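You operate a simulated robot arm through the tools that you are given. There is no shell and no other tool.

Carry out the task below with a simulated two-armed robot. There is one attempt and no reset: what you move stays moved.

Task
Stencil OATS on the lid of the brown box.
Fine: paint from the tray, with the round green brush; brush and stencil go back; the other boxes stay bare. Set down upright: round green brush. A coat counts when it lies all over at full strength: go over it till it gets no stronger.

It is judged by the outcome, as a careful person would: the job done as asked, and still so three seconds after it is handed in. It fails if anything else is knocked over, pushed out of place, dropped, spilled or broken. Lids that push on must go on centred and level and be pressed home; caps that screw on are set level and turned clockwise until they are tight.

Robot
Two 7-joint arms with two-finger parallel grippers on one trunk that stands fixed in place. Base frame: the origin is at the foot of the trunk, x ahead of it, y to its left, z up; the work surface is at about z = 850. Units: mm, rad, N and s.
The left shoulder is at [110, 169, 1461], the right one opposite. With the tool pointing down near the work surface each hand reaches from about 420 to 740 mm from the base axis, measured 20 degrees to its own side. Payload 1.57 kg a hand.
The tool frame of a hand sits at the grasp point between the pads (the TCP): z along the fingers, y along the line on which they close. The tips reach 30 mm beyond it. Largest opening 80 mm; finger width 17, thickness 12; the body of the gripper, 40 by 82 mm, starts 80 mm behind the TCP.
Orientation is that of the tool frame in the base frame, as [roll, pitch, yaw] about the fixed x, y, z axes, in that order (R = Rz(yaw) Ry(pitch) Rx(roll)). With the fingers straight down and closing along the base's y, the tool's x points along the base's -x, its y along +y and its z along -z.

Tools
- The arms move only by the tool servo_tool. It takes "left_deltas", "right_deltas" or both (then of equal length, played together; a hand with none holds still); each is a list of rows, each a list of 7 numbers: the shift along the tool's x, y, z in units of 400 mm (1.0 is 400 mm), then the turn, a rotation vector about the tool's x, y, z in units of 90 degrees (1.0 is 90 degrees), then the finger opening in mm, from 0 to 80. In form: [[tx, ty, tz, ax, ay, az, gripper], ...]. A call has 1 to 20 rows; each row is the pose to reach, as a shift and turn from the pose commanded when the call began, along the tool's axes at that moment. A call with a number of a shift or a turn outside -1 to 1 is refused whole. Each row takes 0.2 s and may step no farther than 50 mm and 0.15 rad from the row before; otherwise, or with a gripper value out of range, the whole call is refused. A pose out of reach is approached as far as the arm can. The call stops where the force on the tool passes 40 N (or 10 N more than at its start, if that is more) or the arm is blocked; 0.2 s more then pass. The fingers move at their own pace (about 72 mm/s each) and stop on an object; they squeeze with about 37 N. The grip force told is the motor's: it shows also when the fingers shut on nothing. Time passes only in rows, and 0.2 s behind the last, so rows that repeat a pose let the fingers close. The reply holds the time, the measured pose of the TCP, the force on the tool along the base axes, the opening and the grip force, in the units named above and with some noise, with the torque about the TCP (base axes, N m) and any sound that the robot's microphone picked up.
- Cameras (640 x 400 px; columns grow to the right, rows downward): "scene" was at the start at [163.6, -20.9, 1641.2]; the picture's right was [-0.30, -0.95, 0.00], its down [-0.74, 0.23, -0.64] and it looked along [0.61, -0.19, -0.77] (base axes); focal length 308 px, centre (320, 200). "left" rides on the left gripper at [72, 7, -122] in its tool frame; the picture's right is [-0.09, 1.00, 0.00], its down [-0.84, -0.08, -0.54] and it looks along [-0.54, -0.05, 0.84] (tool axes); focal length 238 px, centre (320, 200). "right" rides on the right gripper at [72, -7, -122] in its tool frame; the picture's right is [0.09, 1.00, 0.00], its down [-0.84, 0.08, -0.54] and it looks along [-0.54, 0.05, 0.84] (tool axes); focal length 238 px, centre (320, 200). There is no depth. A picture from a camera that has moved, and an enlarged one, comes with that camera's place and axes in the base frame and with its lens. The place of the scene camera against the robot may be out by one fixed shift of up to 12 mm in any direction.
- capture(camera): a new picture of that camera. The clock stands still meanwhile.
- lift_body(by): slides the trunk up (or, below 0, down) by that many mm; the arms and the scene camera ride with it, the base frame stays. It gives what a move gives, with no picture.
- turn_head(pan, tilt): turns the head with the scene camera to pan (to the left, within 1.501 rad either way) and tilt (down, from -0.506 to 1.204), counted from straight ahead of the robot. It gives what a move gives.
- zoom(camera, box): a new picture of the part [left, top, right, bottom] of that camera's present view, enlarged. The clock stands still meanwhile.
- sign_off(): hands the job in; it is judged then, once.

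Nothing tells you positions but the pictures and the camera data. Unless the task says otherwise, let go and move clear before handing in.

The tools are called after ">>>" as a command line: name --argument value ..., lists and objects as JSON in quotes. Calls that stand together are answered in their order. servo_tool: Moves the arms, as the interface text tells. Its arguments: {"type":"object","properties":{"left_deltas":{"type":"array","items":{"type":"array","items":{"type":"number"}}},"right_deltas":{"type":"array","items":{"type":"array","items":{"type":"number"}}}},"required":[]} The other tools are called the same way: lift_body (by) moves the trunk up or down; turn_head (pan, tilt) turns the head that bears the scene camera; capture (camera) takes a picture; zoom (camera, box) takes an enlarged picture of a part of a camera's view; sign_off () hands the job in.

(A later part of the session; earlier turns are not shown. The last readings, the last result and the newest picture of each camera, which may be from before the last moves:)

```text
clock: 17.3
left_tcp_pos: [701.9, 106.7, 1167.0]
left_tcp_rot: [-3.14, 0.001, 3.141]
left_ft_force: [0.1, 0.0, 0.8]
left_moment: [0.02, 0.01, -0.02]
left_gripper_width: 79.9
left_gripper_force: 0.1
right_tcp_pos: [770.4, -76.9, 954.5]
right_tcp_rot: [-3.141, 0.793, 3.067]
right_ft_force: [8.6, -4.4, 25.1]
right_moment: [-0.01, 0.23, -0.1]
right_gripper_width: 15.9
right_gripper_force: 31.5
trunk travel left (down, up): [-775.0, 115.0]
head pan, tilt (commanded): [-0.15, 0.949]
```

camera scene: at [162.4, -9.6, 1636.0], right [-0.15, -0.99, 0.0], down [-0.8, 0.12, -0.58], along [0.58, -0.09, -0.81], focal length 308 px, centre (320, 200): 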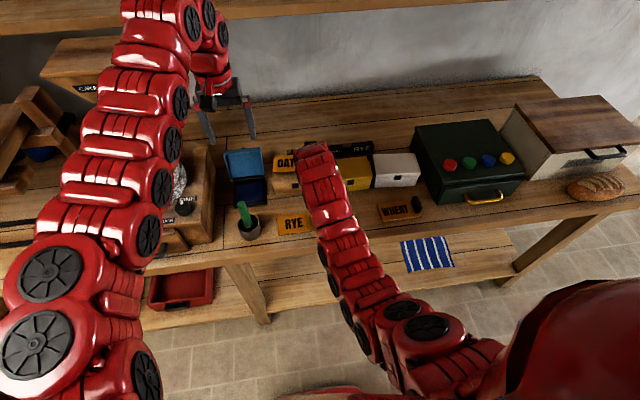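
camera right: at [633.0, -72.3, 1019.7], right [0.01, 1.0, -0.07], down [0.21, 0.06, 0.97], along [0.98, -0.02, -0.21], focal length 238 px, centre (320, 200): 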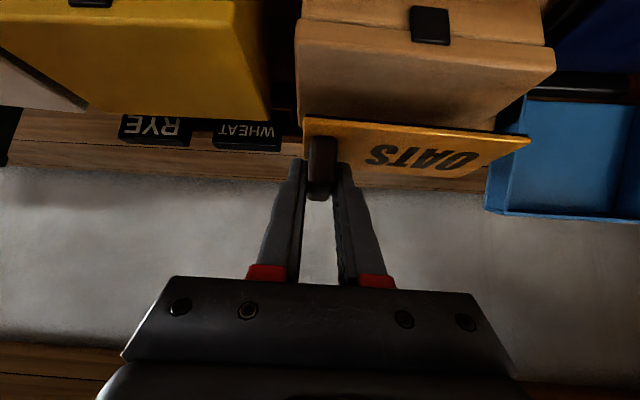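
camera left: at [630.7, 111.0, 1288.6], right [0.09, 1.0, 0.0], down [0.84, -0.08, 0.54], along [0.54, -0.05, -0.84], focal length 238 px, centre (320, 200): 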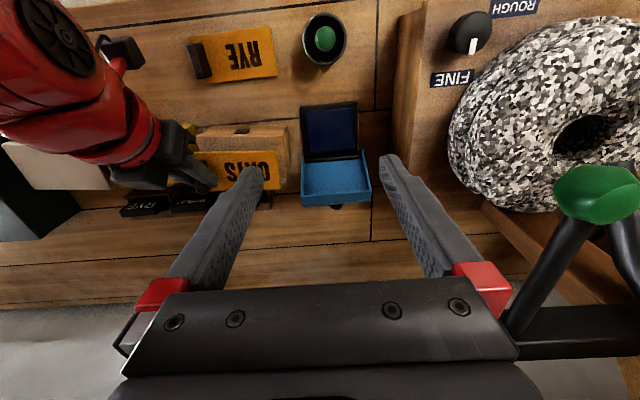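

Contact came at about TCP z 955, so the lid top is near z≈920, and I pressed a bit more than needed. I'll ease off to a light hold and check the plate.

>>> servo_tool --right_deltas '[[-0.002, 0, -0.002, 0, 0, 0, 0], [-0.0039, 0, -0.0039, 0, 0, 0, 0], [-0.0039, 0, -0.0039, 0, 0, 0, 0]]'

>>> zoom --camera "right" --box '[280, 0, 600, 200]'

>>> zoom --camera "left" --box '[160, 100, 320, 220]'

>>> zoom --camera "scene" --box '[250, 140, 350, 205]'

```text
clock: 18.1
left_tcp_pos: [704.2, 106.4, 1165.8]
left_tcp_rot: [3.141, 0.001, 3.141]
left_ft_force: [-0.2, 0.3, 0.1]
left_moment: [-0.01, 0.01, 0.01]
left_gripper_width: 80.0
left_gripper_force: 0.0
right_tcp_pos: [771.0, -76.6, 953.6]
right_tcp_rot: [-3.141, 0.788, 3.067]
right_ft_force: [11.9, -6.1, 19.8]
right_moment: [-0.13, -0.66, -0.19]
right_gripper_width: 15.8
right_gripper_force: 31.6
trunk travel left (down, up): [-775.0, 115.0]
head pan, tilt (commanded): [-0.15, 0.949]
```

```text
2.00 times, centred on (440, 100) of right
camera zoom: at [632.6, -71.9, 989.1], right [0.01, 1.0, -0.07], down [0.21, 0.06, 0.98], along [0.98, -0.02, -0.21], focal length 477 px, centre (80, 400)
```

zoom: 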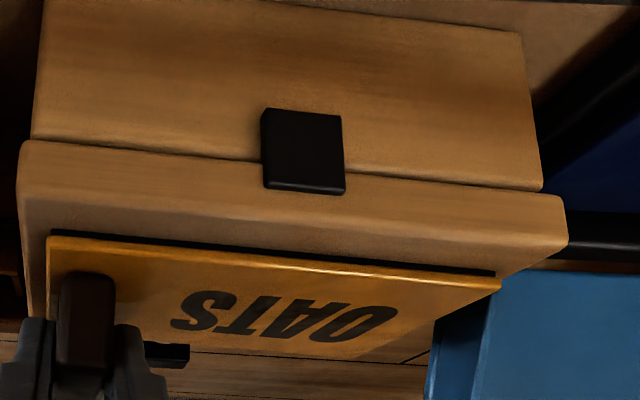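

```text
3.33 times, centred on (240, 160) of left
camera zoom: at [629.7, 110.8, 1289.1], right [0.09, 1.0, 0.0], down [0.84, -0.08, 0.54], along [0.54, -0.05, -0.84], focal length 794 px, centre (587, 333)
```

zoom: 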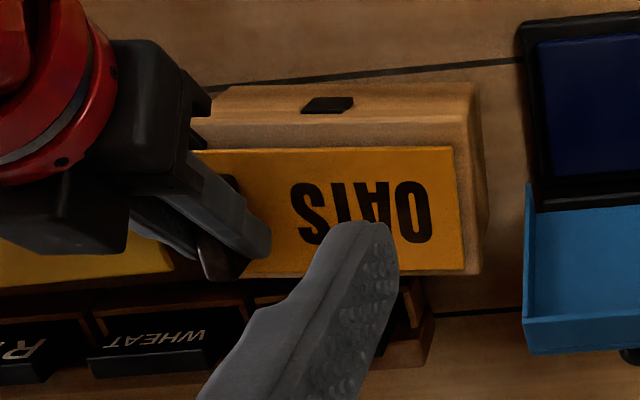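

```text
6.15 times, centred on (300, 172) of scene
camera zoom: at [161.1, -9.8, 1636.2], right [-0.15, -0.99, 0.0], down [-0.8, 0.12, -0.58], along [0.58, -0.09, -0.81], focal length 1898 px, centre (443, 369)
```

zoom: 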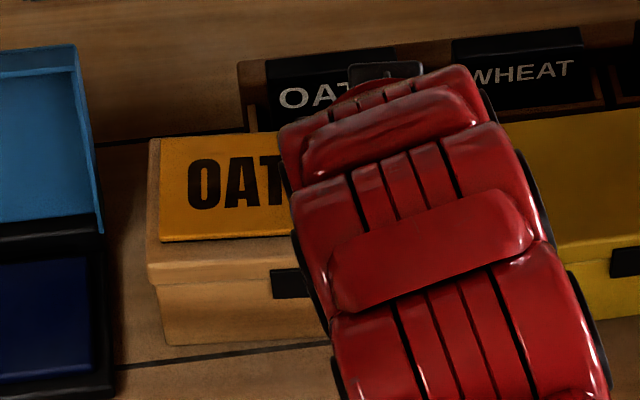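

The force is still about 20 N with some sideways push, more than a light hold needs. I'll ease up a little more and watch how it responds.

>>> servo_tool --right_deltas '[[-0.0013, 0, -0.0013, 0, 0, 0, 0], [-0.0026, 0, -0.0026, 0, 0, 0, 0], [-0.0026, 0, -0.0026, 0, 0, 0, 0]]'

```text
clock: 18.9
left_tcp_pos: [701.4, 106.9, 1165.5]
left_tcp_rot: [3.141, 0.001, -3.141]
left_ft_force: [-0.5, -0.5, -0.3]
left_moment: [0.0, -0.02, -0.03]
left_gripper_width: 80.0
left_gripper_force: 0.0
right_tcp_pos: [769.7, -75.5, 954.4]
right_tcp_rot: [3.141, 0.782, 3.067]
right_ft_force: [6.6, -4.7, 12.2]
right_moment: [-0.16, -0.73, -0.21]
right_gripper_width: 16.0
right_gripper_force: 31.1
trunk travel left (down, up): [-775.0, 115.0]
head pan, tilt (commanded): [-0.15, 0.949]
```

>>> servo_tool --right_deltas '[[-0.001, 0, -0.001, 0, 0, 0, 0], [-0.0018, 0, -0.0018, 0, 0, 0, 0], [-0.0018, 0, -0.0018, 0, 0, 0, 0]]'

>>> zoom --camera "right" --box '[280, 60, 560, 200]'

```text
clock: 19.7
left_tcp_pos: [702.5, 106.9, 1166.1]
left_tcp_rot: [-3.14, -0.001, -3.14]
left_ft_force: [0.2, -0.6, 0.1]
left_moment: [-0.01, 0.02, -0.01]
left_gripper_width: 80.1
left_gripper_force: 0.1
right_tcp_pos: [769.0, -77.1, 954.5]
right_tcp_rot: [-3.141, 0.782, 3.069]
right_ft_force: [-0.9, -2.7, 2.3]
right_moment: [-0.11, -0.16, -0.14]
right_gripper_width: 15.9
right_gripper_force: 31.1
trunk travel left (down, up): [-775.0, 115.0]
head pan, tilt (commanded): [-0.15, 0.949]
```

```text
2.29 times, centred on (420, 130) of right
camera zoom: at [631.6, -71.4, 990.0], right [0.01, 1.0, -0.06], down [0.22, 0.06, 0.97], along [0.98, -0.02, -0.22], focal length 545 px, centre (91, 360)
```

zoom: 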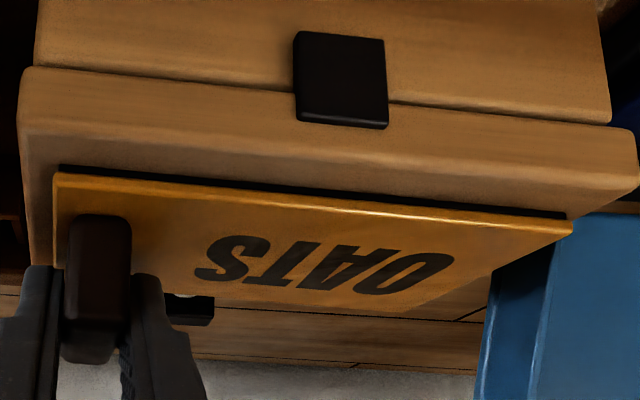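

The stencil rests on the lid with a light press of about 5 N and is held by the right hand. Now the left hand: I'll lower it and turn it 30° clockwise, so it can come in from the left, clear of the right gripper.

>>> servo_tool --left_deltas '[[0, 0, 0.04, 0, 0, 0.0667, 70], [0, 0, 0.08, 0, 0, 0.1333, 70], [0, 0, 0.12, 0, 0, 0.2, 70], [0, 0, 0.16, 0, 0, 0.2667, 70], [0, 0, 0.2, 0, 0, 0.3333, 70], [0, 0, 0.2, 0, 0, 0.3333, 70]]'

>>> servo_tool --left_deltas '[[0, 0, 0, 0, -0.078, 0, 70], [0, 0, 0, 0, -0.156, 0, 70], [0, 0, 0, 0, -0.234, 0, 70], [0, 0, 0, 0, -0.312, 0, 70], [0, 0, 0, 0, -0.389, 0, 70], [0, 0, 0, 0, -0.389, 0, 70]]'

>>> capture --camera "left"

>>> capture --camera "scene"

```text
clock: 21.1
left_tcp_pos: [703.3, 107.0, 1086.6]
left_tcp_rot: [3.141, 0.0, 2.616]
left_ft_force: [-0.1, 0.5, -0.5]
left_moment: [-0.01, 0.02, 0.01]
left_gripper_width: 70.1
left_gripper_force: 0.1
right_tcp_pos: [770.9, -76.4, 956.7]
right_tcp_rot: [3.141, 0.785, 3.068]
right_ft_force: [0.0, 1.0, -2.8]
right_moment: [-0.11, 0.01, -0.03]
right_gripper_width: 15.7
right_gripper_force: 31.6
trunk travel left (down, up): [-775.0, 115.0]
head pan, tilt (commanded): [-0.15, 0.949]
```

```text
clock: 22.5
left_tcp_pos: [704.3, 106.4, 1085.7]
left_tcp_rot: [3.14, 0.613, 2.617]
left_ft_force: [0.3, 0.1, 0.4]
left_moment: [0.04, 0.0, 0.0]
left_gripper_width: 69.9
left_gripper_force: 0.2
right_tcp_pos: [771.0, -76.5, 955.3]
right_tcp_rot: [3.14, 0.783, 3.066]
right_ft_force: [0.6, -0.8, -3.9]
right_moment: [-0.1, 0.03, -0.01]
right_gripper_width: 15.9
right_gripper_force: 31.4
trunk travel left (down, up): [-775.0, 115.0]
head pan, tilt (commanded): [-0.15, 0.949]
```

```text
taken
camera left: at [594.6, 175.0, 1144.8], right [0.56, 0.82, 0.05], down [0.28, -0.25, 0.92], along [0.78, -0.51, -0.38], focal length 238 px, centre (320, 200)
```

left: 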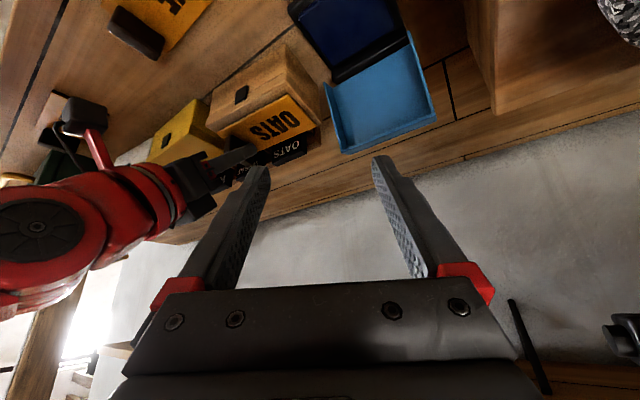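

```text
taken
camera scene: at [163.2, -8.9, 1635.9], right [-0.15, -0.99, 0.0], down [-0.8, 0.12, -0.58], along [0.57, -0.09, -0.81], focal length 308 px, centre (320, 200)
```

scene: 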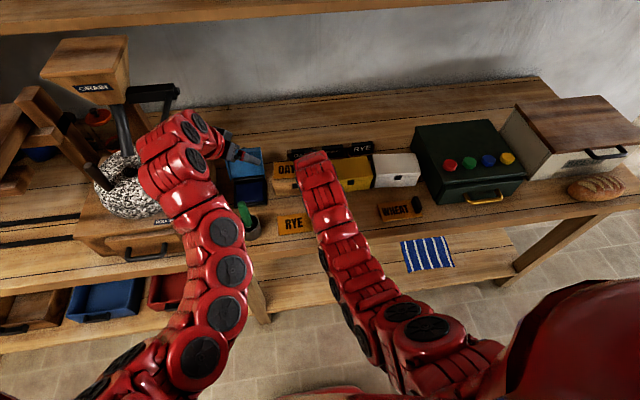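

The left hand is turned and pitched well, but the right hand has relaxed and now carries the full weight, so the stencil barely touches. I'll press it back down slightly and let it settle.

>>> servo_tool --right_deltas '[[0.0015, 0, 0.0015, 0, 0, 0, 0], [0.0022, 0, 0.0022, 0, 0, 0, 0], [0.0022, 0, 0.0022, 0, 0, 0, 0], [0.0022, 0, 0.0022, 0, 0, 0, 0], [0.0022, 0, 0.0022, 0, 0, 0, 0], [0.0022, 0, 0.0022, 0, 0, 0, 0]]'

>>> zoom --camera "right" --box '[280, 60, 560, 200]'

>>> zoom --camera "left" --box '[180, 30, 460, 205]'

```text
clock: 23.9
left_tcp_pos: [702.7, 106.0, 1085.3]
left_tcp_rot: [-3.141, 0.613, 2.617]
left_ft_force: [0.6, 0.3, -0.3]
left_moment: [0.0, -0.01, -0.02]
left_gripper_width: 69.8
left_gripper_force: 0.1
right_tcp_pos: [770.0, -76.6, 955.1]
right_tcp_rot: [3.141, 0.786, 3.066]
right_ft_force: [0.7, 0.0, 1.3]
right_moment: [0.04, 0.08, 0.07]
right_gripper_width: 15.8
right_gripper_force: 31.2
trunk travel left (down, up): [-775.0, 115.0]
head pan, tilt (commanded): [-0.15, 0.949]
```

```text
2.29 times, centred on (420, 130) of right
camera zoom: at [632.9, -71.6, 989.4], right [0.01, 1.0, -0.07], down [0.21, 0.06, 0.97], along [0.98, -0.02, -0.21], focal length 545 px, centre (91, 360)
```

zoom: 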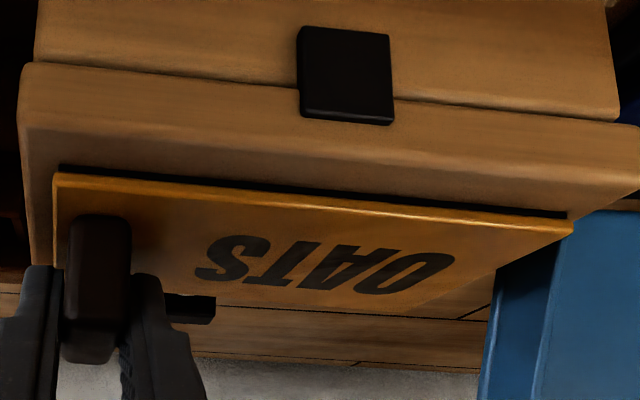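

```text
2.29 times, centred on (320, 118) of left
camera zoom: at [594.1, 174.7, 1145.2], right [0.56, 0.82, 0.05], down [0.29, -0.25, 0.92], along [0.78, -0.51, -0.38], focal length 545 px, centre (320, 389)
```

zoom: 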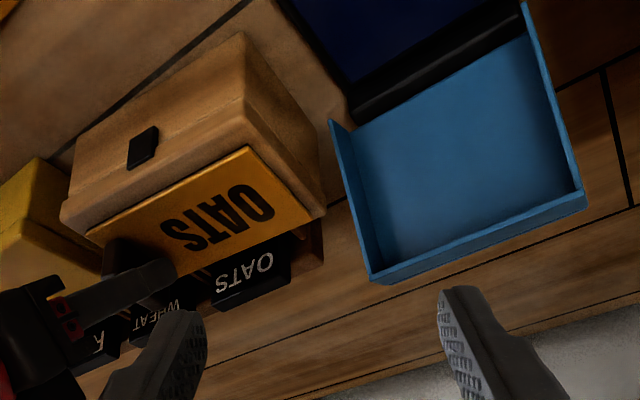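

>>> zoom --camera "left" --box '[200, 80, 330, 160]'

>>> zoom --camera "right" --box '[290, 115, 410, 190]'

>>> zoom --camera "right" --box '[440, 115, 560, 190]'

```text
4.92 times, centred on (265, 120) of left
camera zoom: at [594.1, 174.7, 1145.2], right [0.56, 0.82, 0.05], down [0.29, -0.25, 0.92], along [0.78, -0.51, -0.38], focal length 1173 px, centre (591, 594)
```

zoom: 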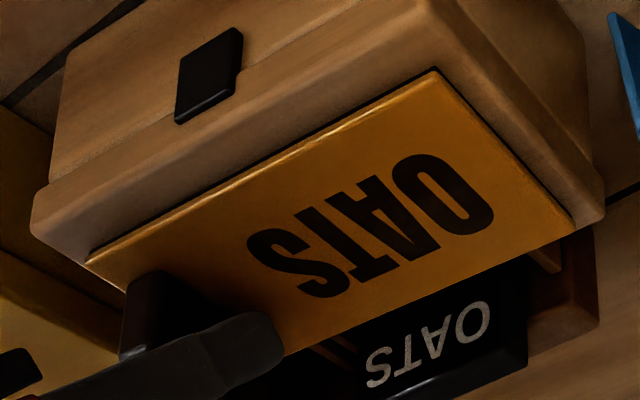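

```text
5.33 times, centred on (350, 152) of right
camera zoom: at [632.9, -71.6, 989.4], right [0.01, 1.0, -0.07], down [0.21, 0.06, 0.97], along [0.98, -0.02, -0.21], focal length 1271 px, centre (160, 453)
```

zoom: 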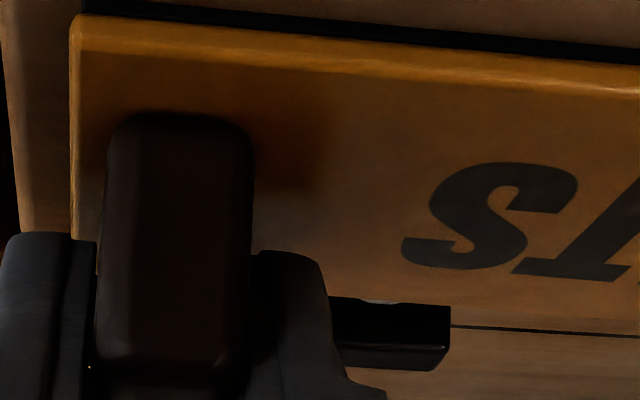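

```text
5.33 times, centred on (500, 152) of right
camera zoom: at [632.9, -71.6, 989.4], right [0.01, 1.0, -0.07], down [0.21, 0.06, 0.97], along [0.98, -0.02, -0.21], focal length 1271 px, centre (-640, 453)
```

zoom: 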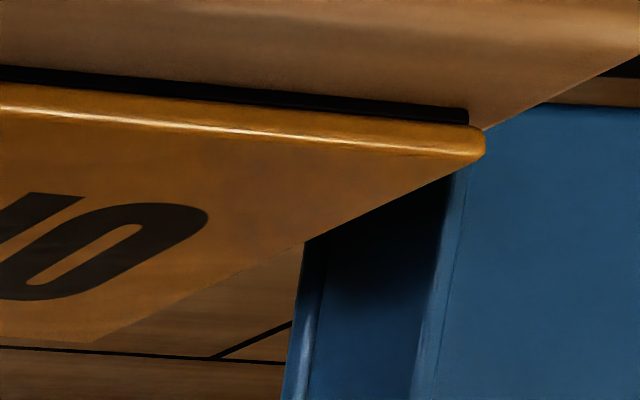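

The thin dark line under the plate is its backing, and the same line showed under the stencils lying on the table, so it sits flush. Now I'll move the left hand above the brush at about (622, 117), keeping the fingertips above its top near z 990.

>>> servo_tool --left_deltas '[[0.0705, -0.0256, -0.0087, 0, 0, 0, 70], [0.141, -0.0512, -0.0173, 0, 0, 0, 70], [0.2115, -0.0768, -0.026, 0, 0, 0, 70], [0.2115, -0.0768, -0.026, 0, 0, 0, 70]]'

>>> capture --camera "left"

>>> zoom --camera "scene" --box '[180, 130, 340, 250]'

```text
clock: 24.9
left_tcp_pos: [621.0, 116.9, 1045.5]
left_tcp_rot: [3.141, 0.613, 2.619]
left_ft_force: [-0.1, -0.2, 0.5]
left_moment: [0.0, 0.04, -0.04]
left_gripper_width: 70.0
left_gripper_force: 0.1
right_tcp_pos: [770.2, -75.7, 956.1]
right_tcp_rot: [3.142, 0.783, 3.069]
right_ft_force: [-0.9, -1.2, 2.3]
right_moment: [-0.01, 0.09, 0.08]
right_gripper_width: 15.6
right_gripper_force: 31.6
trunk travel left (down, up): [-775.0, 115.0]
head pan, tilt (commanded): [-0.15, 0.949]
```

```text
taken
camera left: at [512.2, 185.9, 1105.0], right [0.56, 0.82, 0.05], down [0.28, -0.25, 0.92], along [0.78, -0.51, -0.38], focal length 238 px, centre (320, 200)
```

left: 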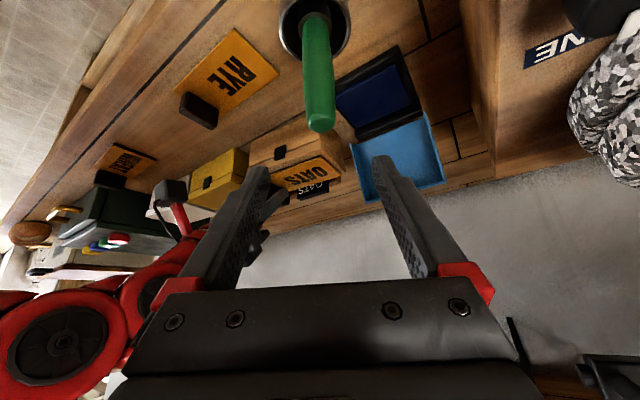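

```text
3.33 times, centred on (260, 190) of scene
camera zoom: at [161.8, -9.0, 1636.1], right [-0.15, -0.99, 0.0], down [-0.8, 0.12, -0.58], along [0.58, -0.09, -0.81], focal length 1028 px, centre (520, 233)
```

zoom: 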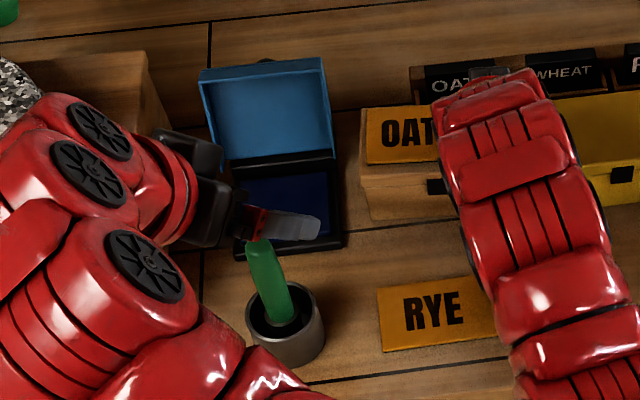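

The brush stands centred between the left fingers at about (622.5, 118), with its top at z≈995 and the cup rim at z≈897. I'll go straight down to TCP z≈948, which keeps the tips above the rim, and then close.

>>> servo_tool --left_deltas '[[0.035, 0.001, 0.05, 0, 0, 0, 70], [0.07, 0.002, 0.1, 0, 0, 0, 70], [0.105, 0.003, 0.15, 0, 0, 0, 70], [0.139, 0.004, 0.2003, 0, 0, 0, 70], [0.139, 0.004, 0.2003, 0, 0, 0, 70]]'

>>> capture --camera "left"

>>> zoom --camera "scene" --box '[180, 130, 340, 250]'

```text
clock: 26.1
left_tcp_pos: [623.6, 119.1, 946.6]
left_tcp_rot: [-3.141, 0.614, 2.618]
left_ft_force: [-0.6, 0.1, 0.4]
left_moment: [-0.01, 0.02, -0.02]
left_gripper_width: 69.8
left_gripper_force: 0.0
right_tcp_pos: [769.6, -76.5, 954.2]
right_tcp_rot: [-3.141, 0.785, 3.068]
right_ft_force: [-1.9, -0.2, 1.6]
right_moment: [-0.01, 0.09, 0.09]
right_gripper_width: 15.9
right_gripper_force: 31.3
trunk travel left (down, up): [-775.0, 115.0]
head pan, tilt (commanded): [-0.15, 0.949]
```

```text
taken
camera left: at [514.1, 186.8, 1006.9], right [0.56, 0.82, 0.05], down [0.29, -0.25, 0.92], along [0.78, -0.51, -0.38], focal length 238 px, centre (320, 200)
```

left: 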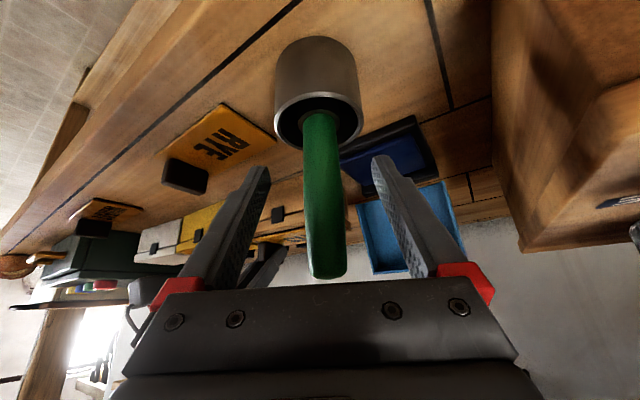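

```text
3.33 times, centred on (260, 190) of scene
camera zoom: at [161.8, -9.1, 1636.1], right [-0.15, -0.99, 0.0], down [-0.8, 0.12, -0.58], along [0.58, -0.09, -0.81], focal length 1028 px, centre (520, 233)
```

zoom: 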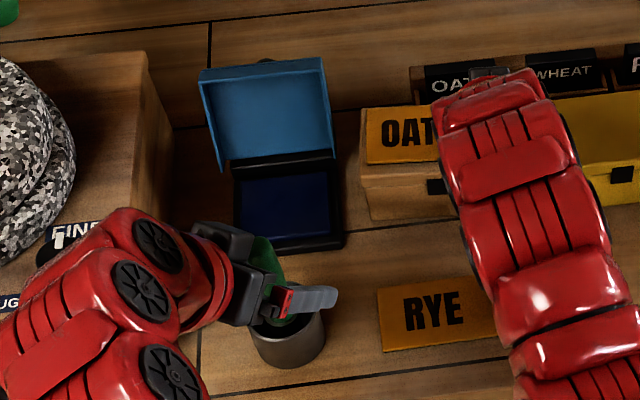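

The brush is between the fingers and the tips are well above the rim. I'll close the left gripper gently on the handle.

>>> servo_tool --left_deltas '[[0, 0, 0, 0, 0, 0, 50], [0, 0, 0, 0, 0, 0, 35], [0, 0, 0, 0, 0, 0, 25], [0, 0, 0, 0, 0, 0, 15], [0, 0, 0, 0, 0, 0, 10], [0, 0, 0, 0, 0, 0, 10]]'

>>> capture --camera "left"

```text
clock: 27.5
left_tcp_pos: [623.0, 119.0, 946.9]
left_tcp_rot: [3.141, 0.612, 2.618]
left_ft_force: [0.2, 0.4, 0.3]
left_moment: [0.01, -0.01, 0.0]
left_gripper_width: 22.6
left_gripper_force: 34.8
right_tcp_pos: [769.9, -75.3, 955.6]
right_tcp_rot: [3.141, 0.787, 3.068]
right_ft_force: [-1.3, -0.2, 0.3]
right_moment: [0.01, 0.1, 0.09]
right_gripper_width: 15.9
right_gripper_force: 31.5
trunk travel left (down, up): [-775.0, 115.0]
head pan, tilt (commanded): [-0.15, 0.949]
```

```text
taken
camera left: at [514.2, 186.9, 1007.1], right [0.56, 0.82, 0.05], down [0.29, -0.25, 0.92], along [0.78, -0.51, -0.38], focal length 238 px, centre (320, 200)
```

left: 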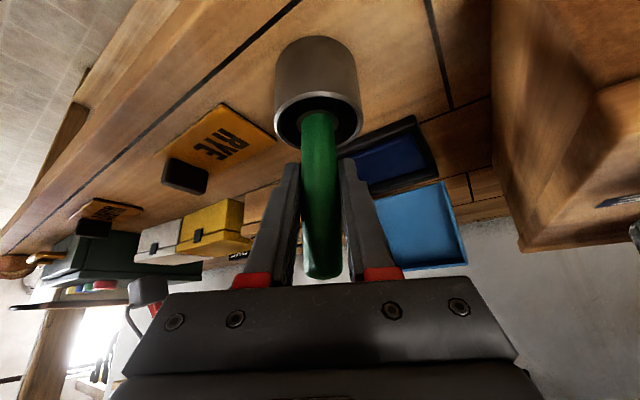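

The brush is held at 22.6 mm; its home pose is TCP (623, 119, 947). I'll lift it straight up out of the cup.

>>> servo_tool --left_deltas '[[-0.015, 0, -0.0211, 0, 0, 0, 10], [-0.045, 0, -0.064, 0, 0, 0, 10], [-0.08, 0, -0.114, 0, 0, 0, 10], [-0.115, 0, -0.164, 0, 0, 0, 10], [-0.1478, 0, -0.211, 0, 0, 0, 10], [-0.1478, 0, -0.211, 0, 0, 0, 10]]'

>>> capture --camera "left"

>>> zoom --camera "scene" --box '[180, 130, 340, 250]'

>>> capture --camera "right"

```text
clock: 28.9
left_tcp_pos: [624.7, 120.0, 1049.4]
left_tcp_rot: [-3.14, 0.612, 2.616]
left_ft_force: [-0.2, 0.0, -0.9]
left_moment: [-0.04, 0.0, 0.01]
left_gripper_width: 22.8
left_gripper_force: 35.5
right_tcp_pos: [769.0, -75.4, 954.6]
right_tcp_rot: [3.141, 0.787, 3.066]
right_ft_force: [-2.0, 0.5, 1.7]
right_moment: [0.09, 0.06, 0.02]
right_gripper_width: 15.8
right_gripper_force: 31.8
trunk travel left (down, up): [-775.0, 115.0]
head pan, tilt (commanded): [-0.15, 0.949]
```

```text
taken
camera left: at [515.0, 187.6, 1109.8], right [0.56, 0.82, 0.05], down [0.29, -0.25, 0.92], along [0.78, -0.51, -0.38], focal length 238 px, centre (320, 200)
```

left: 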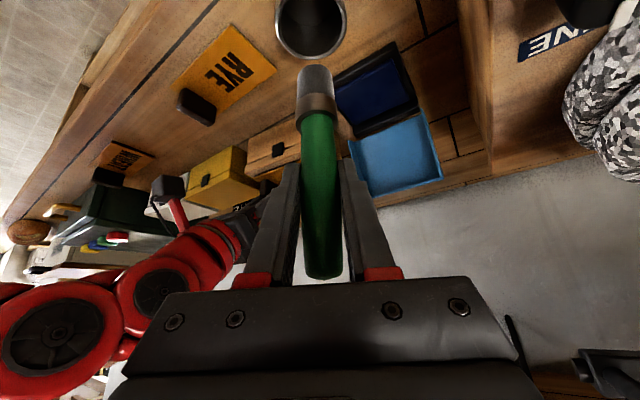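

```text
3.33 times, centred on (260, 190) of scene
camera zoom: at [161.9, -9.0, 1636.0], right [-0.15, -0.99, 0.0], down [-0.8, 0.12, -0.58], along [0.58, -0.09, -0.81], focal length 1028 px, centre (520, 233)
```

zoom: 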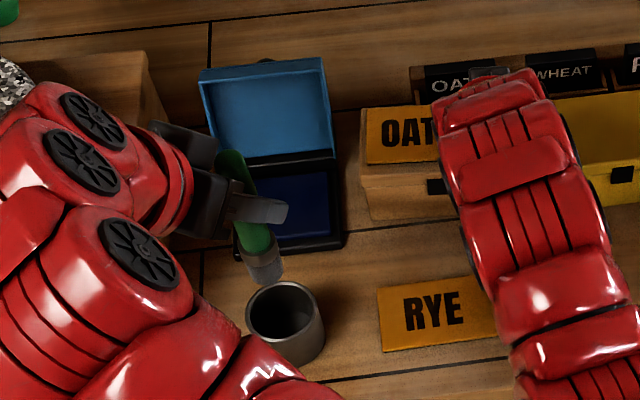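

```text
taken
camera right: at [632.6, -71.4, 989.4], right [0.01, 1.0, -0.07], down [0.21, 0.06, 0.97], along [0.98, -0.02, -0.21], focal length 238 px, centre (320, 200)
```

right: 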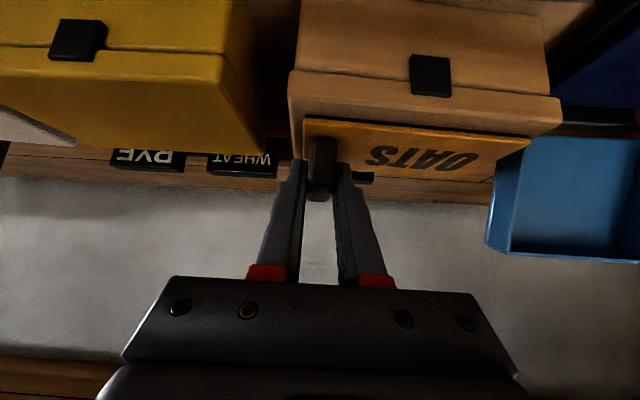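

The brush is out of the cup, upright, with its bristle tip about 90 mm below the TCP. I'll take it over the paint pad, near (748, 116).

>>> servo_tool --left_deltas '[[-0.052, 0.0367, 0.0441, 0, 0, 0, 10], [-0.104, 0.0734, 0.0883, 0, 0, 0, 10], [-0.156, 0.1101, 0.1324, 0, 0, 0, 10], [-0.208, 0.1468, 0.1765, 0, 0, 0, 10], [-0.208, 0.1468, 0.1765, 0, 0, 0, 10]]'

>>> capture --camera "left"

>>> zoom --camera "scene" --box '[180, 130, 340, 250]'

```text
clock: 30.1
left_tcp_pos: [747.4, 114.7, 1039.3]
left_tcp_rot: [-3.141, 0.612, 2.62]
left_ft_force: [0.5, 0.3, -1.2]
left_moment: [0.06, -0.03, 0.01]
left_gripper_width: 22.7
left_gripper_force: 35.2
right_tcp_pos: [770.3, -75.5, 954.3]
right_tcp_rot: [-3.142, 0.785, 3.066]
right_ft_force: [0.0, -0.1, 2.2]
right_moment: [0.04, 0.06, 0.04]
right_gripper_width: 16.0
right_gripper_force: 31.6
trunk travel left (down, up): [-775.0, 115.0]
head pan, tilt (commanded): [-0.15, 0.949]
```

```text
taken
camera left: at [638.6, 182.7, 1099.4], right [0.56, 0.82, 0.05], down [0.29, -0.25, 0.92], along [0.78, -0.51, -0.38], focal length 238 px, centre (320, 200)
```

left: 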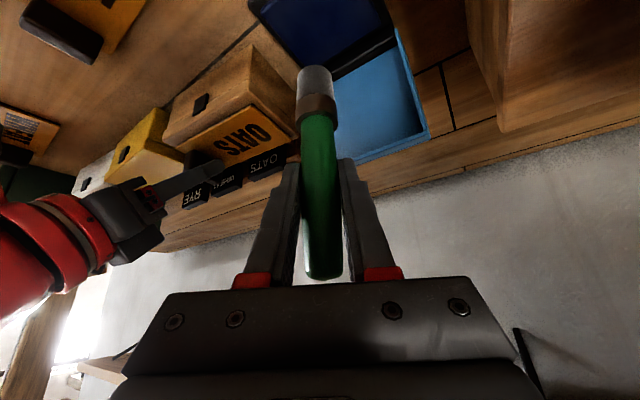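

```text
3.33 times, centred on (260, 190) of scene
camera zoom: at [162.3, -9.1, 1636.0], right [-0.15, -0.99, 0.0], down [-0.8, 0.12, -0.58], along [0.58, -0.09, -0.81], focal length 1028 px, centre (520, 233)
```

zoom: 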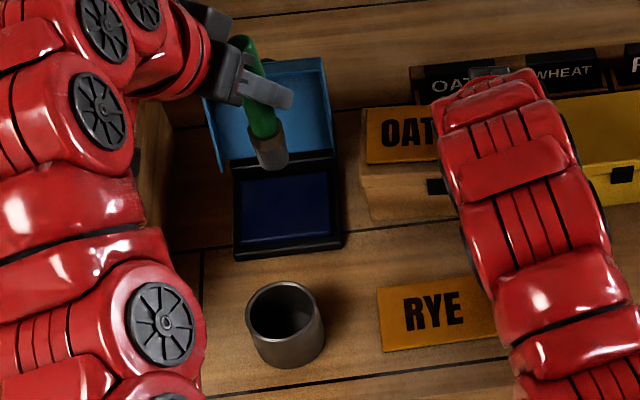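

>>> servo_tool --left_deltas '[[0.0388, 0, 0.0553, 0, 0, 0, 10], [0.0775, 0, 0.1106, 0, 0, 0, 10], [0.0775, 0, 0.1106, 0, 0, 0, 10]]'

>>> capture --camera "left"

>>> zoom --camera "scene" --box '[220, 140, 300, 200]'

```text
clock: 30.9
left_tcp_pos: [749.5, 115.8, 987.0]
left_tcp_rot: [-3.141, 0.612, 2.619]
left_ft_force: [1.0, 0.0, -1.0]
left_moment: [-0.03, -0.03, -0.02]
left_gripper_width: 22.6
left_gripper_force: 34.6
right_tcp_pos: [770.0, -75.5, 953.7]
right_tcp_rot: [-3.141, 0.786, 3.067]
right_ft_force: [0.8, 0.4, 1.9]
right_moment: [-0.02, 0.03, -0.02]
right_gripper_width: 15.8
right_gripper_force: 31.6
trunk travel left (down, up): [-775.0, 115.0]
head pan, tilt (commanded): [-0.15, 0.949]
```

```text
taken
camera left: at [639.2, 183.6, 1046.2], right [0.56, 0.82, 0.05], down [0.28, -0.25, 0.92], along [0.78, -0.51, -0.38], focal length 238 px, centre (320, 200)
```

left: 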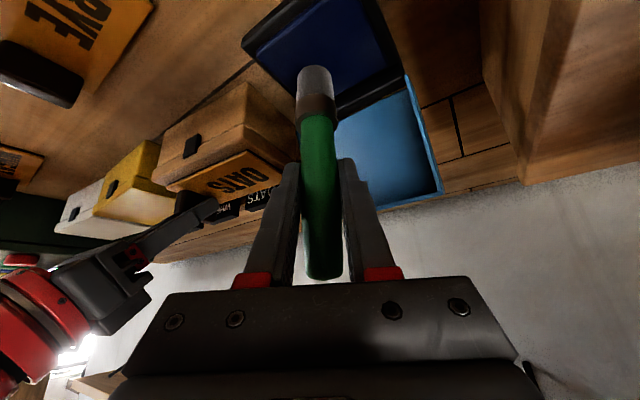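

```text
6.67 times, centred on (260, 170) of scene
camera zoom: at [162.2, -9.0, 1636.0], right [-0.15, -0.99, 0.0], down [-0.8, 0.12, -0.58], along [0.58, -0.09, -0.81], focal length 2056 px, centre (720, 400)
```

zoom: 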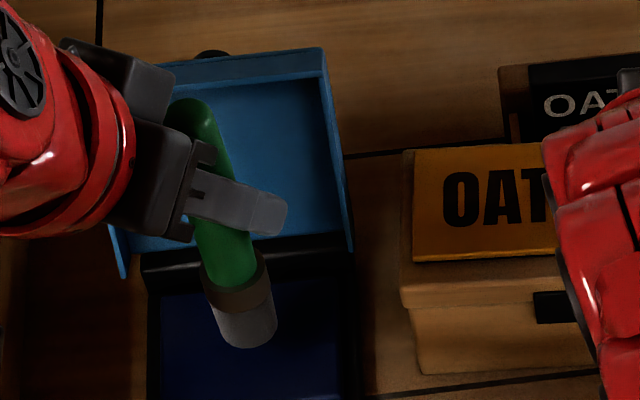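

>>> servo_tool --left_deltas '[[0.0144, 0, 0.0205, 0, 0, 0, 10], [0.0287, 0, 0.041, 0, 0, 0, 10], [0.0287, 0, 0.041, 0, 0, 0, 10]]'

>>> zoom --camera "left" --box '[230, 0, 450, 140]'

```text
clock: 31.7
left_tcp_pos: [746.8, 114.4, 966.3]
left_tcp_rot: [-3.14, 0.612, 2.618]
left_ft_force: [-0.1, 0.1, -1.2]
left_moment: [0.03, 0.05, 0.0]
left_gripper_width: 22.8
left_gripper_force: 35.5
right_tcp_pos: [770.3, -76.0, 954.4]
right_tcp_rot: [-3.141, 0.785, 3.066]
right_ft_force: [2.0, 0.6, 1.8]
right_moment: [0.02, -0.09, -0.03]
right_gripper_width: 15.7
right_gripper_force: 31.1
trunk travel left (down, up): [-775.0, 115.0]
head pan, tilt (commanded): [-0.15, 0.949]
```

```text
2.86 times, centred on (340, 70) of left
camera zoom: at [638.2, 184.1, 1026.2], right [0.56, 0.82, 0.05], down [0.29, -0.25, 0.92], along [0.78, -0.51, -0.38], focal length 681 px, centre (263, 571)
```

zoom: 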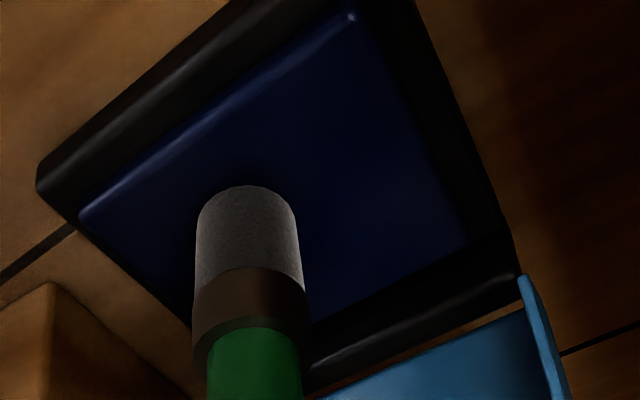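

>>> servo_tool --left_deltas '[[0.0036, 0, 0.0051, 0, 0, 0, 10], [0.0072, 0, 0.0102, 0, 0, 0, 10], [0.0072, 0, 0.0102, 0, 0, 0, 10]]'

```text
clock: 32.5
left_tcp_pos: [747.4, 115.6, 962.0]
left_tcp_rot: [-3.138, 0.614, 2.619]
left_ft_force: [-0.4, 0.0, -1.0]
left_moment: [0.01, 0.06, -0.03]
left_gripper_width: 22.9
left_gripper_force: 35.3
right_tcp_pos: [770.6, -76.5, 954.4]
right_tcp_rot: [3.141, 0.785, 3.067]
right_ft_force: [1.8, -0.8, 2.0]
right_moment: [-0.02, -0.03, -0.02]
right_gripper_width: 15.8
right_gripper_force: 30.9
trunk travel left (down, up): [-775.0, 115.0]
head pan, tilt (commanded): [-0.15, 0.949]
```

>>> servo_tool --left_deltas '[[0.0029, 0, 0.0041, 0, 0, 0, 10], [0.0057, 0, 0.0082, 0, 0, 0, 10], [0.0057, 0, 0.0082, 0, 0, 0, 10]]'

>>> zoom --camera "left" --box '[230, 0, 450, 140]'

```text
clock: 33.3
left_tcp_pos: [747.5, 116.3, 960.9]
left_tcp_rot: [3.138, 0.619, 2.618]
left_ft_force: [2.2, 0.8, 17.5]
left_moment: [0.13, -0.11, 0.0]
left_gripper_width: 22.8
left_gripper_force: 35.3
right_tcp_pos: [768.7, -76.4, 954.5]
right_tcp_rot: [-3.141, 0.785, 3.065]
right_ft_force: [-0.5, 0.7, -2.3]
right_moment: [-0.14, 0.03, -0.01]
right_gripper_width: 15.8
right_gripper_force: 31.1
trunk travel left (down, up): [-775.0, 115.0]
head pan, tilt (commanded): [-0.15, 0.949]
```

```text
2.86 times, centred on (340, 70) of left
camera zoom: at [637.8, 184.1, 1019.7], right [0.56, 0.83, 0.06], down [0.28, -0.25, 0.93], along [0.78, -0.51, -0.37], focal length 681 px, centre (263, 571)
```

zoom: 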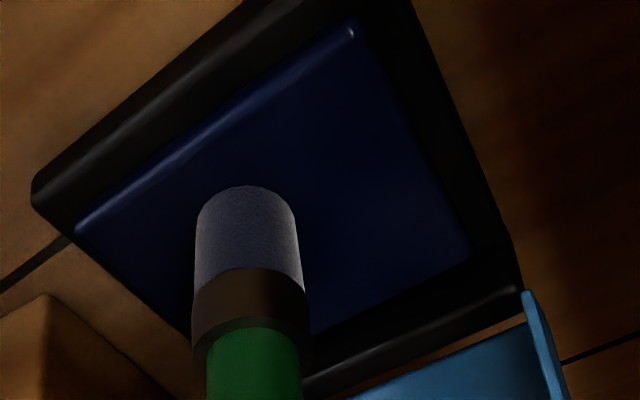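

The brush touched the pad at about TCP z 960 and the bristles are turning blue. I'll ease the press a little, let it soak while twisting slightly, then look again.

>>> servo_tool --left_deltas '[[-0.0014, 0, -0.002, 0, 0, 0, 10], [-0.0014, 0, -0.002, 0, 0, 0, 10], [-0.0014, 0, -0.002, 0, 0, 0, 10], [-0.0014, 0, -0.002, 0, 0, 0, 10], [-0.0014, 0, -0.002, 0, 0, 0, 10]]'

>>> zoom --camera "left" --box '[230, 0, 450, 140]'

>>> zoom --camera "right" --box '[280, 60, 560, 200]'

```text
clock: 34.5
left_tcp_pos: [745.9, 115.9, 960.9]
left_tcp_rot: [3.141, 0.615, 2.618]
left_ft_force: [4.6, 2.4, 21.9]
left_moment: [0.08, -0.37, 0.03]
left_gripper_width: 22.5
left_gripper_force: 35.5
right_tcp_pos: [768.8, -77.2, 955.5]
right_tcp_rot: [3.14, 0.785, 3.066]
right_ft_force: [0.7, -1.1, -3.4]
right_moment: [-0.13, 0.04, 0.0]
right_gripper_width: 15.9
right_gripper_force: 31.2
trunk travel left (down, up): [-775.0, 115.0]
head pan, tilt (commanded): [-0.15, 0.949]
```

```text
2.86 times, centred on (340, 70) of left
camera zoom: at [637.3, 183.4, 1019.9], right [0.56, 0.82, 0.05], down [0.28, -0.25, 0.93], along [0.78, -0.51, -0.38], focal length 681 px, centre (263, 571)
```

zoom: 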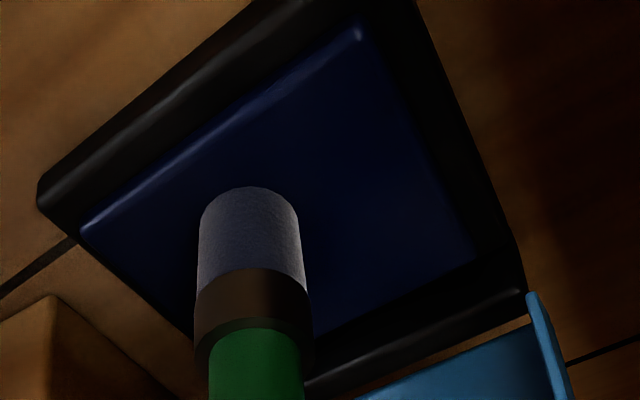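

```text
2.29 times, centred on (420, 130) of right
camera zoom: at [631.5, -71.6, 990.1], right [0.01, 1.0, -0.07], down [0.21, 0.06, 0.98], along [0.98, -0.02, -0.21], focal length 545 px, centre (91, 360)
```

zoom: 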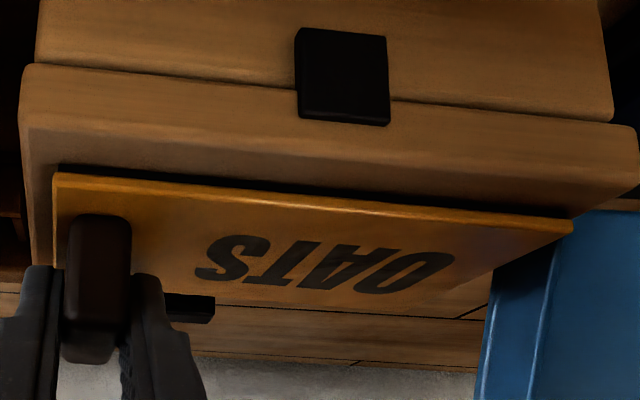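

The left hand still presses about 22 N, and the right hand has drifted up and only just carries the plate. I'll ease the left, then press the right down about 1.2 mm more so the stencil stays flat.

>>> servo_tool --left_deltas '[[-0.0022, 0, -0.0031, 0, 0, 0, 10], [-0.0022, 0, -0.0031, 0, 0, 0, 10], [-0.0022, 0, -0.0031, 0, 0, 0, 10], [-0.0022, 0, -0.0031, 0, 0, 0, 10], [-0.0022, 0, -0.0031, 0, 0, 0, 10], [-0.0022, 0, -0.0031, 0, 0, 0, 10]]' --right_deltas '[[0.001, 0, 0.001, 0, 0, 0, 0], [0.0022, 0, 0.0022, 0, 0, 0, 0], [0.0022, 0, 0.0022, 0, 0, 0, 0], [0.0022, 0, 0.0022, 0, 0, 0, 0], [0.0022, 0, 0.0022, 0, 0, 0, 0], [0.0022, 0, 0.0022, 0, 0, 0, 0]]'

>>> zoom --camera "left" --box '[230, 0, 450, 140]'

```text
clock: 35.9
left_tcp_pos: [745.5, 114.0, 960.7]
left_tcp_rot: [3.14, 0.611, 2.617]
left_ft_force: [-0.1, 1.6, 8.5]
left_moment: [0.0, -0.01, 0.02]
left_gripper_width: 22.8
left_gripper_force: 35.1
right_tcp_pos: [769.4, -76.5, 953.1]
right_tcp_rot: [3.141, 0.787, 3.066]
right_ft_force: [3.0, -2.9, 3.4]
right_moment: [0.04, 0.16, 0.04]
right_gripper_width: 15.9
right_gripper_force: 31.7
trunk travel left (down, up): [-775.0, 115.0]
head pan, tilt (commanded): [-0.15, 0.949]
```

```text
2.86 times, centred on (340, 70) of left
camera zoom: at [636.7, 183.3, 1020.4], right [0.56, 0.82, 0.05], down [0.29, -0.25, 0.92], along [0.78, -0.51, -0.38], focal length 681 px, centre (263, 571)
```

zoom: 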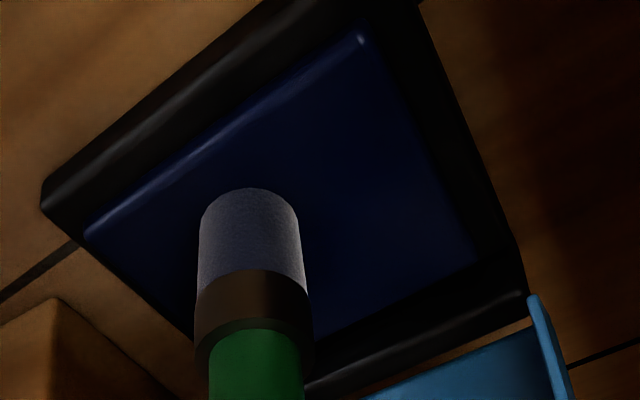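

>>> servo_tool --left_deltas '[[-0.02, 0, -0.0286, 0, 0, 0, 10], [-0.053, 0, -0.0757, 0, 0, 0, 10], [-0.086, 0, -0.1229, 0, 0, 0, 10], [-0.086, 0, -0.1229, 0, 0, 0, 10]]'

>>> zoom --camera "left" --box '[230, 0, 450, 140]'

>>> zoom --camera "scene" --box '[220, 140, 300, 200]'

```text
clock: 36.9
left_tcp_pos: [745.5, 115.5, 1020.3]
left_tcp_rot: [-3.14, 0.611, 2.618]
left_ft_force: [-0.5, -0.1, -1.6]
left_moment: [0.04, -0.01, -0.02]
left_gripper_width: 22.7
left_gripper_force: 35.5
right_tcp_pos: [769.7, -75.7, 955.5]
right_tcp_rot: [3.141, 0.786, 3.065]
right_ft_force: [-1.2, -3.1, 9.6]
right_moment: [0.05, 0.36, 0.07]
right_gripper_width: 16.0
right_gripper_force: 31.5
trunk travel left (down, up): [-775.0, 115.0]
head pan, tilt (commanded): [-0.15, 0.949]
```

```text
2.86 times, centred on (340, 70) of left
camera zoom: at [636.7, 183.6, 1080.7], right [0.56, 0.82, 0.05], down [0.29, -0.25, 0.92], along [0.77, -0.51, -0.38], focal length 681 px, centre (263, 571)
```

zoom: 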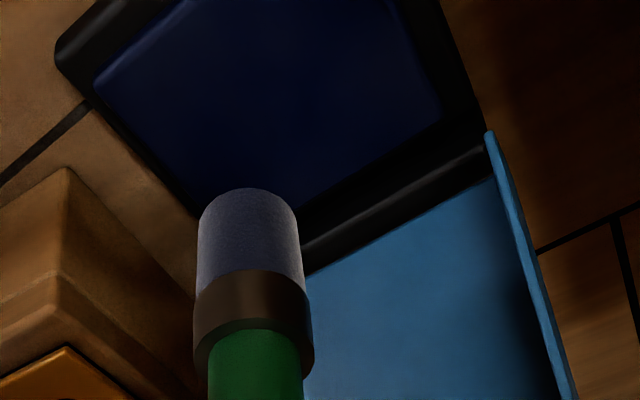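

```text
6.67 times, centred on (260, 170) of scene
camera zoom: at [160.6, -9.4, 1636.2], right [-0.15, -0.99, 0.0], down [-0.8, 0.12, -0.58], along [0.58, -0.09, -0.81], focal length 2056 px, centre (720, 400)
```

zoom: 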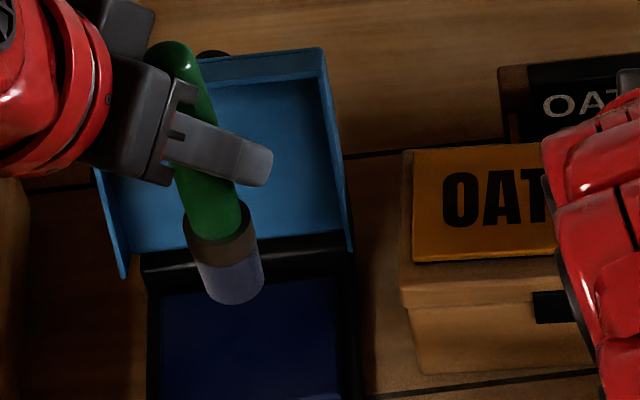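

The brush carries blue paint now. I'll carry it up and over to the letter O, staying above the stencil for a look.

>>> servo_tool --left_deltas '[[-0.0574, 0, -0.0819, 0, 0, 0, 10], [-0.117, -0.06, -0.0402, 0, 0, 0, 10], [-0.1767, -0.12, 0.0015, 0, 0, 0, 10], [-0.2363, -0.18, 0.0432, 0, 0, 0, 10], [-0.2363, -0.18, 0.0432, 0, 0, 0, 10]]'

>>> capture --camera "left"

>>> capture --camera "right"

>>> zoom --camera "scene" --box '[220, 120, 380, 220]'

```text
clock: 38.1
left_tcp_pos: [785.8, 9.7, 1061.1]
left_tcp_rot: [-3.14, 0.613, 2.618]
left_ft_force: [0.3, 0.2, -0.2]
left_moment: [0.01, 0.03, 0.0]
left_gripper_width: 22.7
left_gripper_force: 35.2
right_tcp_pos: [770.5, -75.5, 954.8]
right_tcp_rot: [3.141, 0.788, 3.067]
right_ft_force: [1.0, -3.0, 11.5]
right_moment: [0.03, 0.22, 0.03]
right_gripper_width: 15.8
right_gripper_force: 31.5
trunk travel left (down, up): [-775.0, 115.0]
head pan, tilt (commanded): [-0.15, 0.949]
```

```text
taken
camera left: at [676.9, 77.9, 1120.6], right [0.56, 0.82, 0.05], down [0.28, -0.25, 0.92], along [0.78, -0.51, -0.38], focal length 238 px, centre (320, 200)
```

left: 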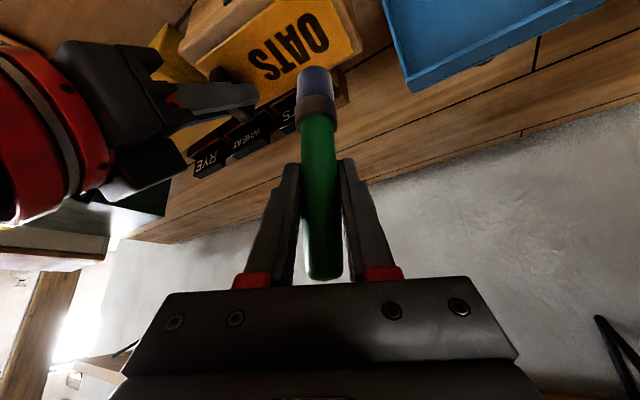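

```text
taken
camera right: at [632.4, -71.3, 989.1], right [0.01, 1.0, -0.07], down [0.21, 0.06, 0.98], along [0.98, -0.02, -0.21], focal length 238 px, centre (320, 200)
```

right: 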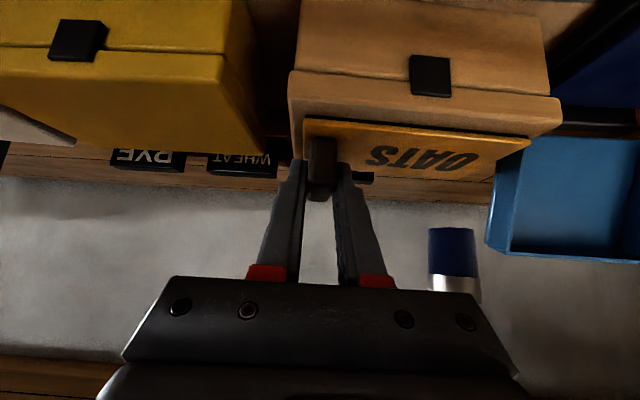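

```text
4.00 times, centred on (300, 170) of scene
camera zoom: at [160.6, -9.0, 1636.2], right [-0.15, -0.99, 0.0], down [-0.8, 0.12, -0.58], along [0.58, -0.09, -0.81], focal length 1234 px, centre (400, 320)
```

zoom: 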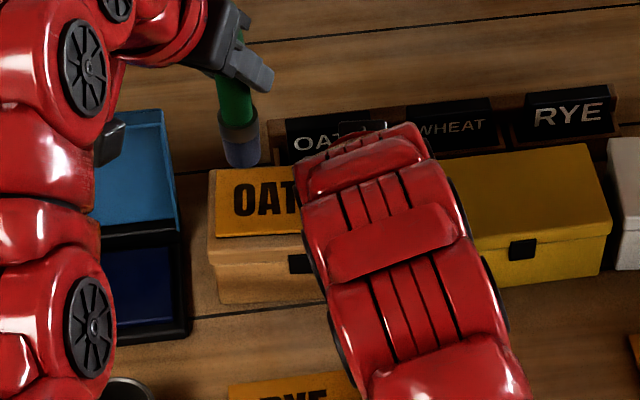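

>>> zoom --camera "left" --box '[190, 0, 370, 110]'

```text
3.56 times, centred on (280, 55) of left
camera zoom: at [676.9, 77.9, 1120.6], right [0.56, 0.82, 0.05], down [0.28, -0.25, 0.92], along [0.78, -0.51, -0.38], focal length 848 px, centre (462, 716)
```

zoom: 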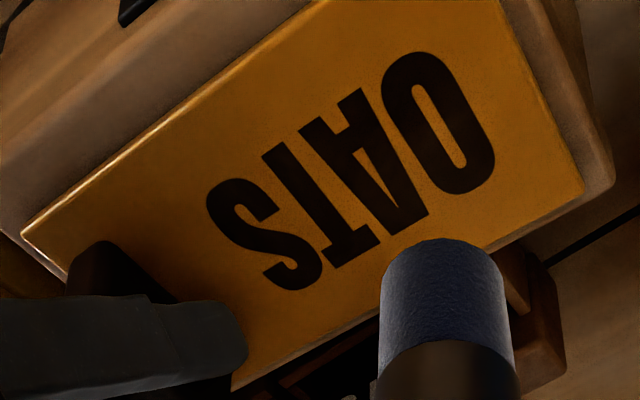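

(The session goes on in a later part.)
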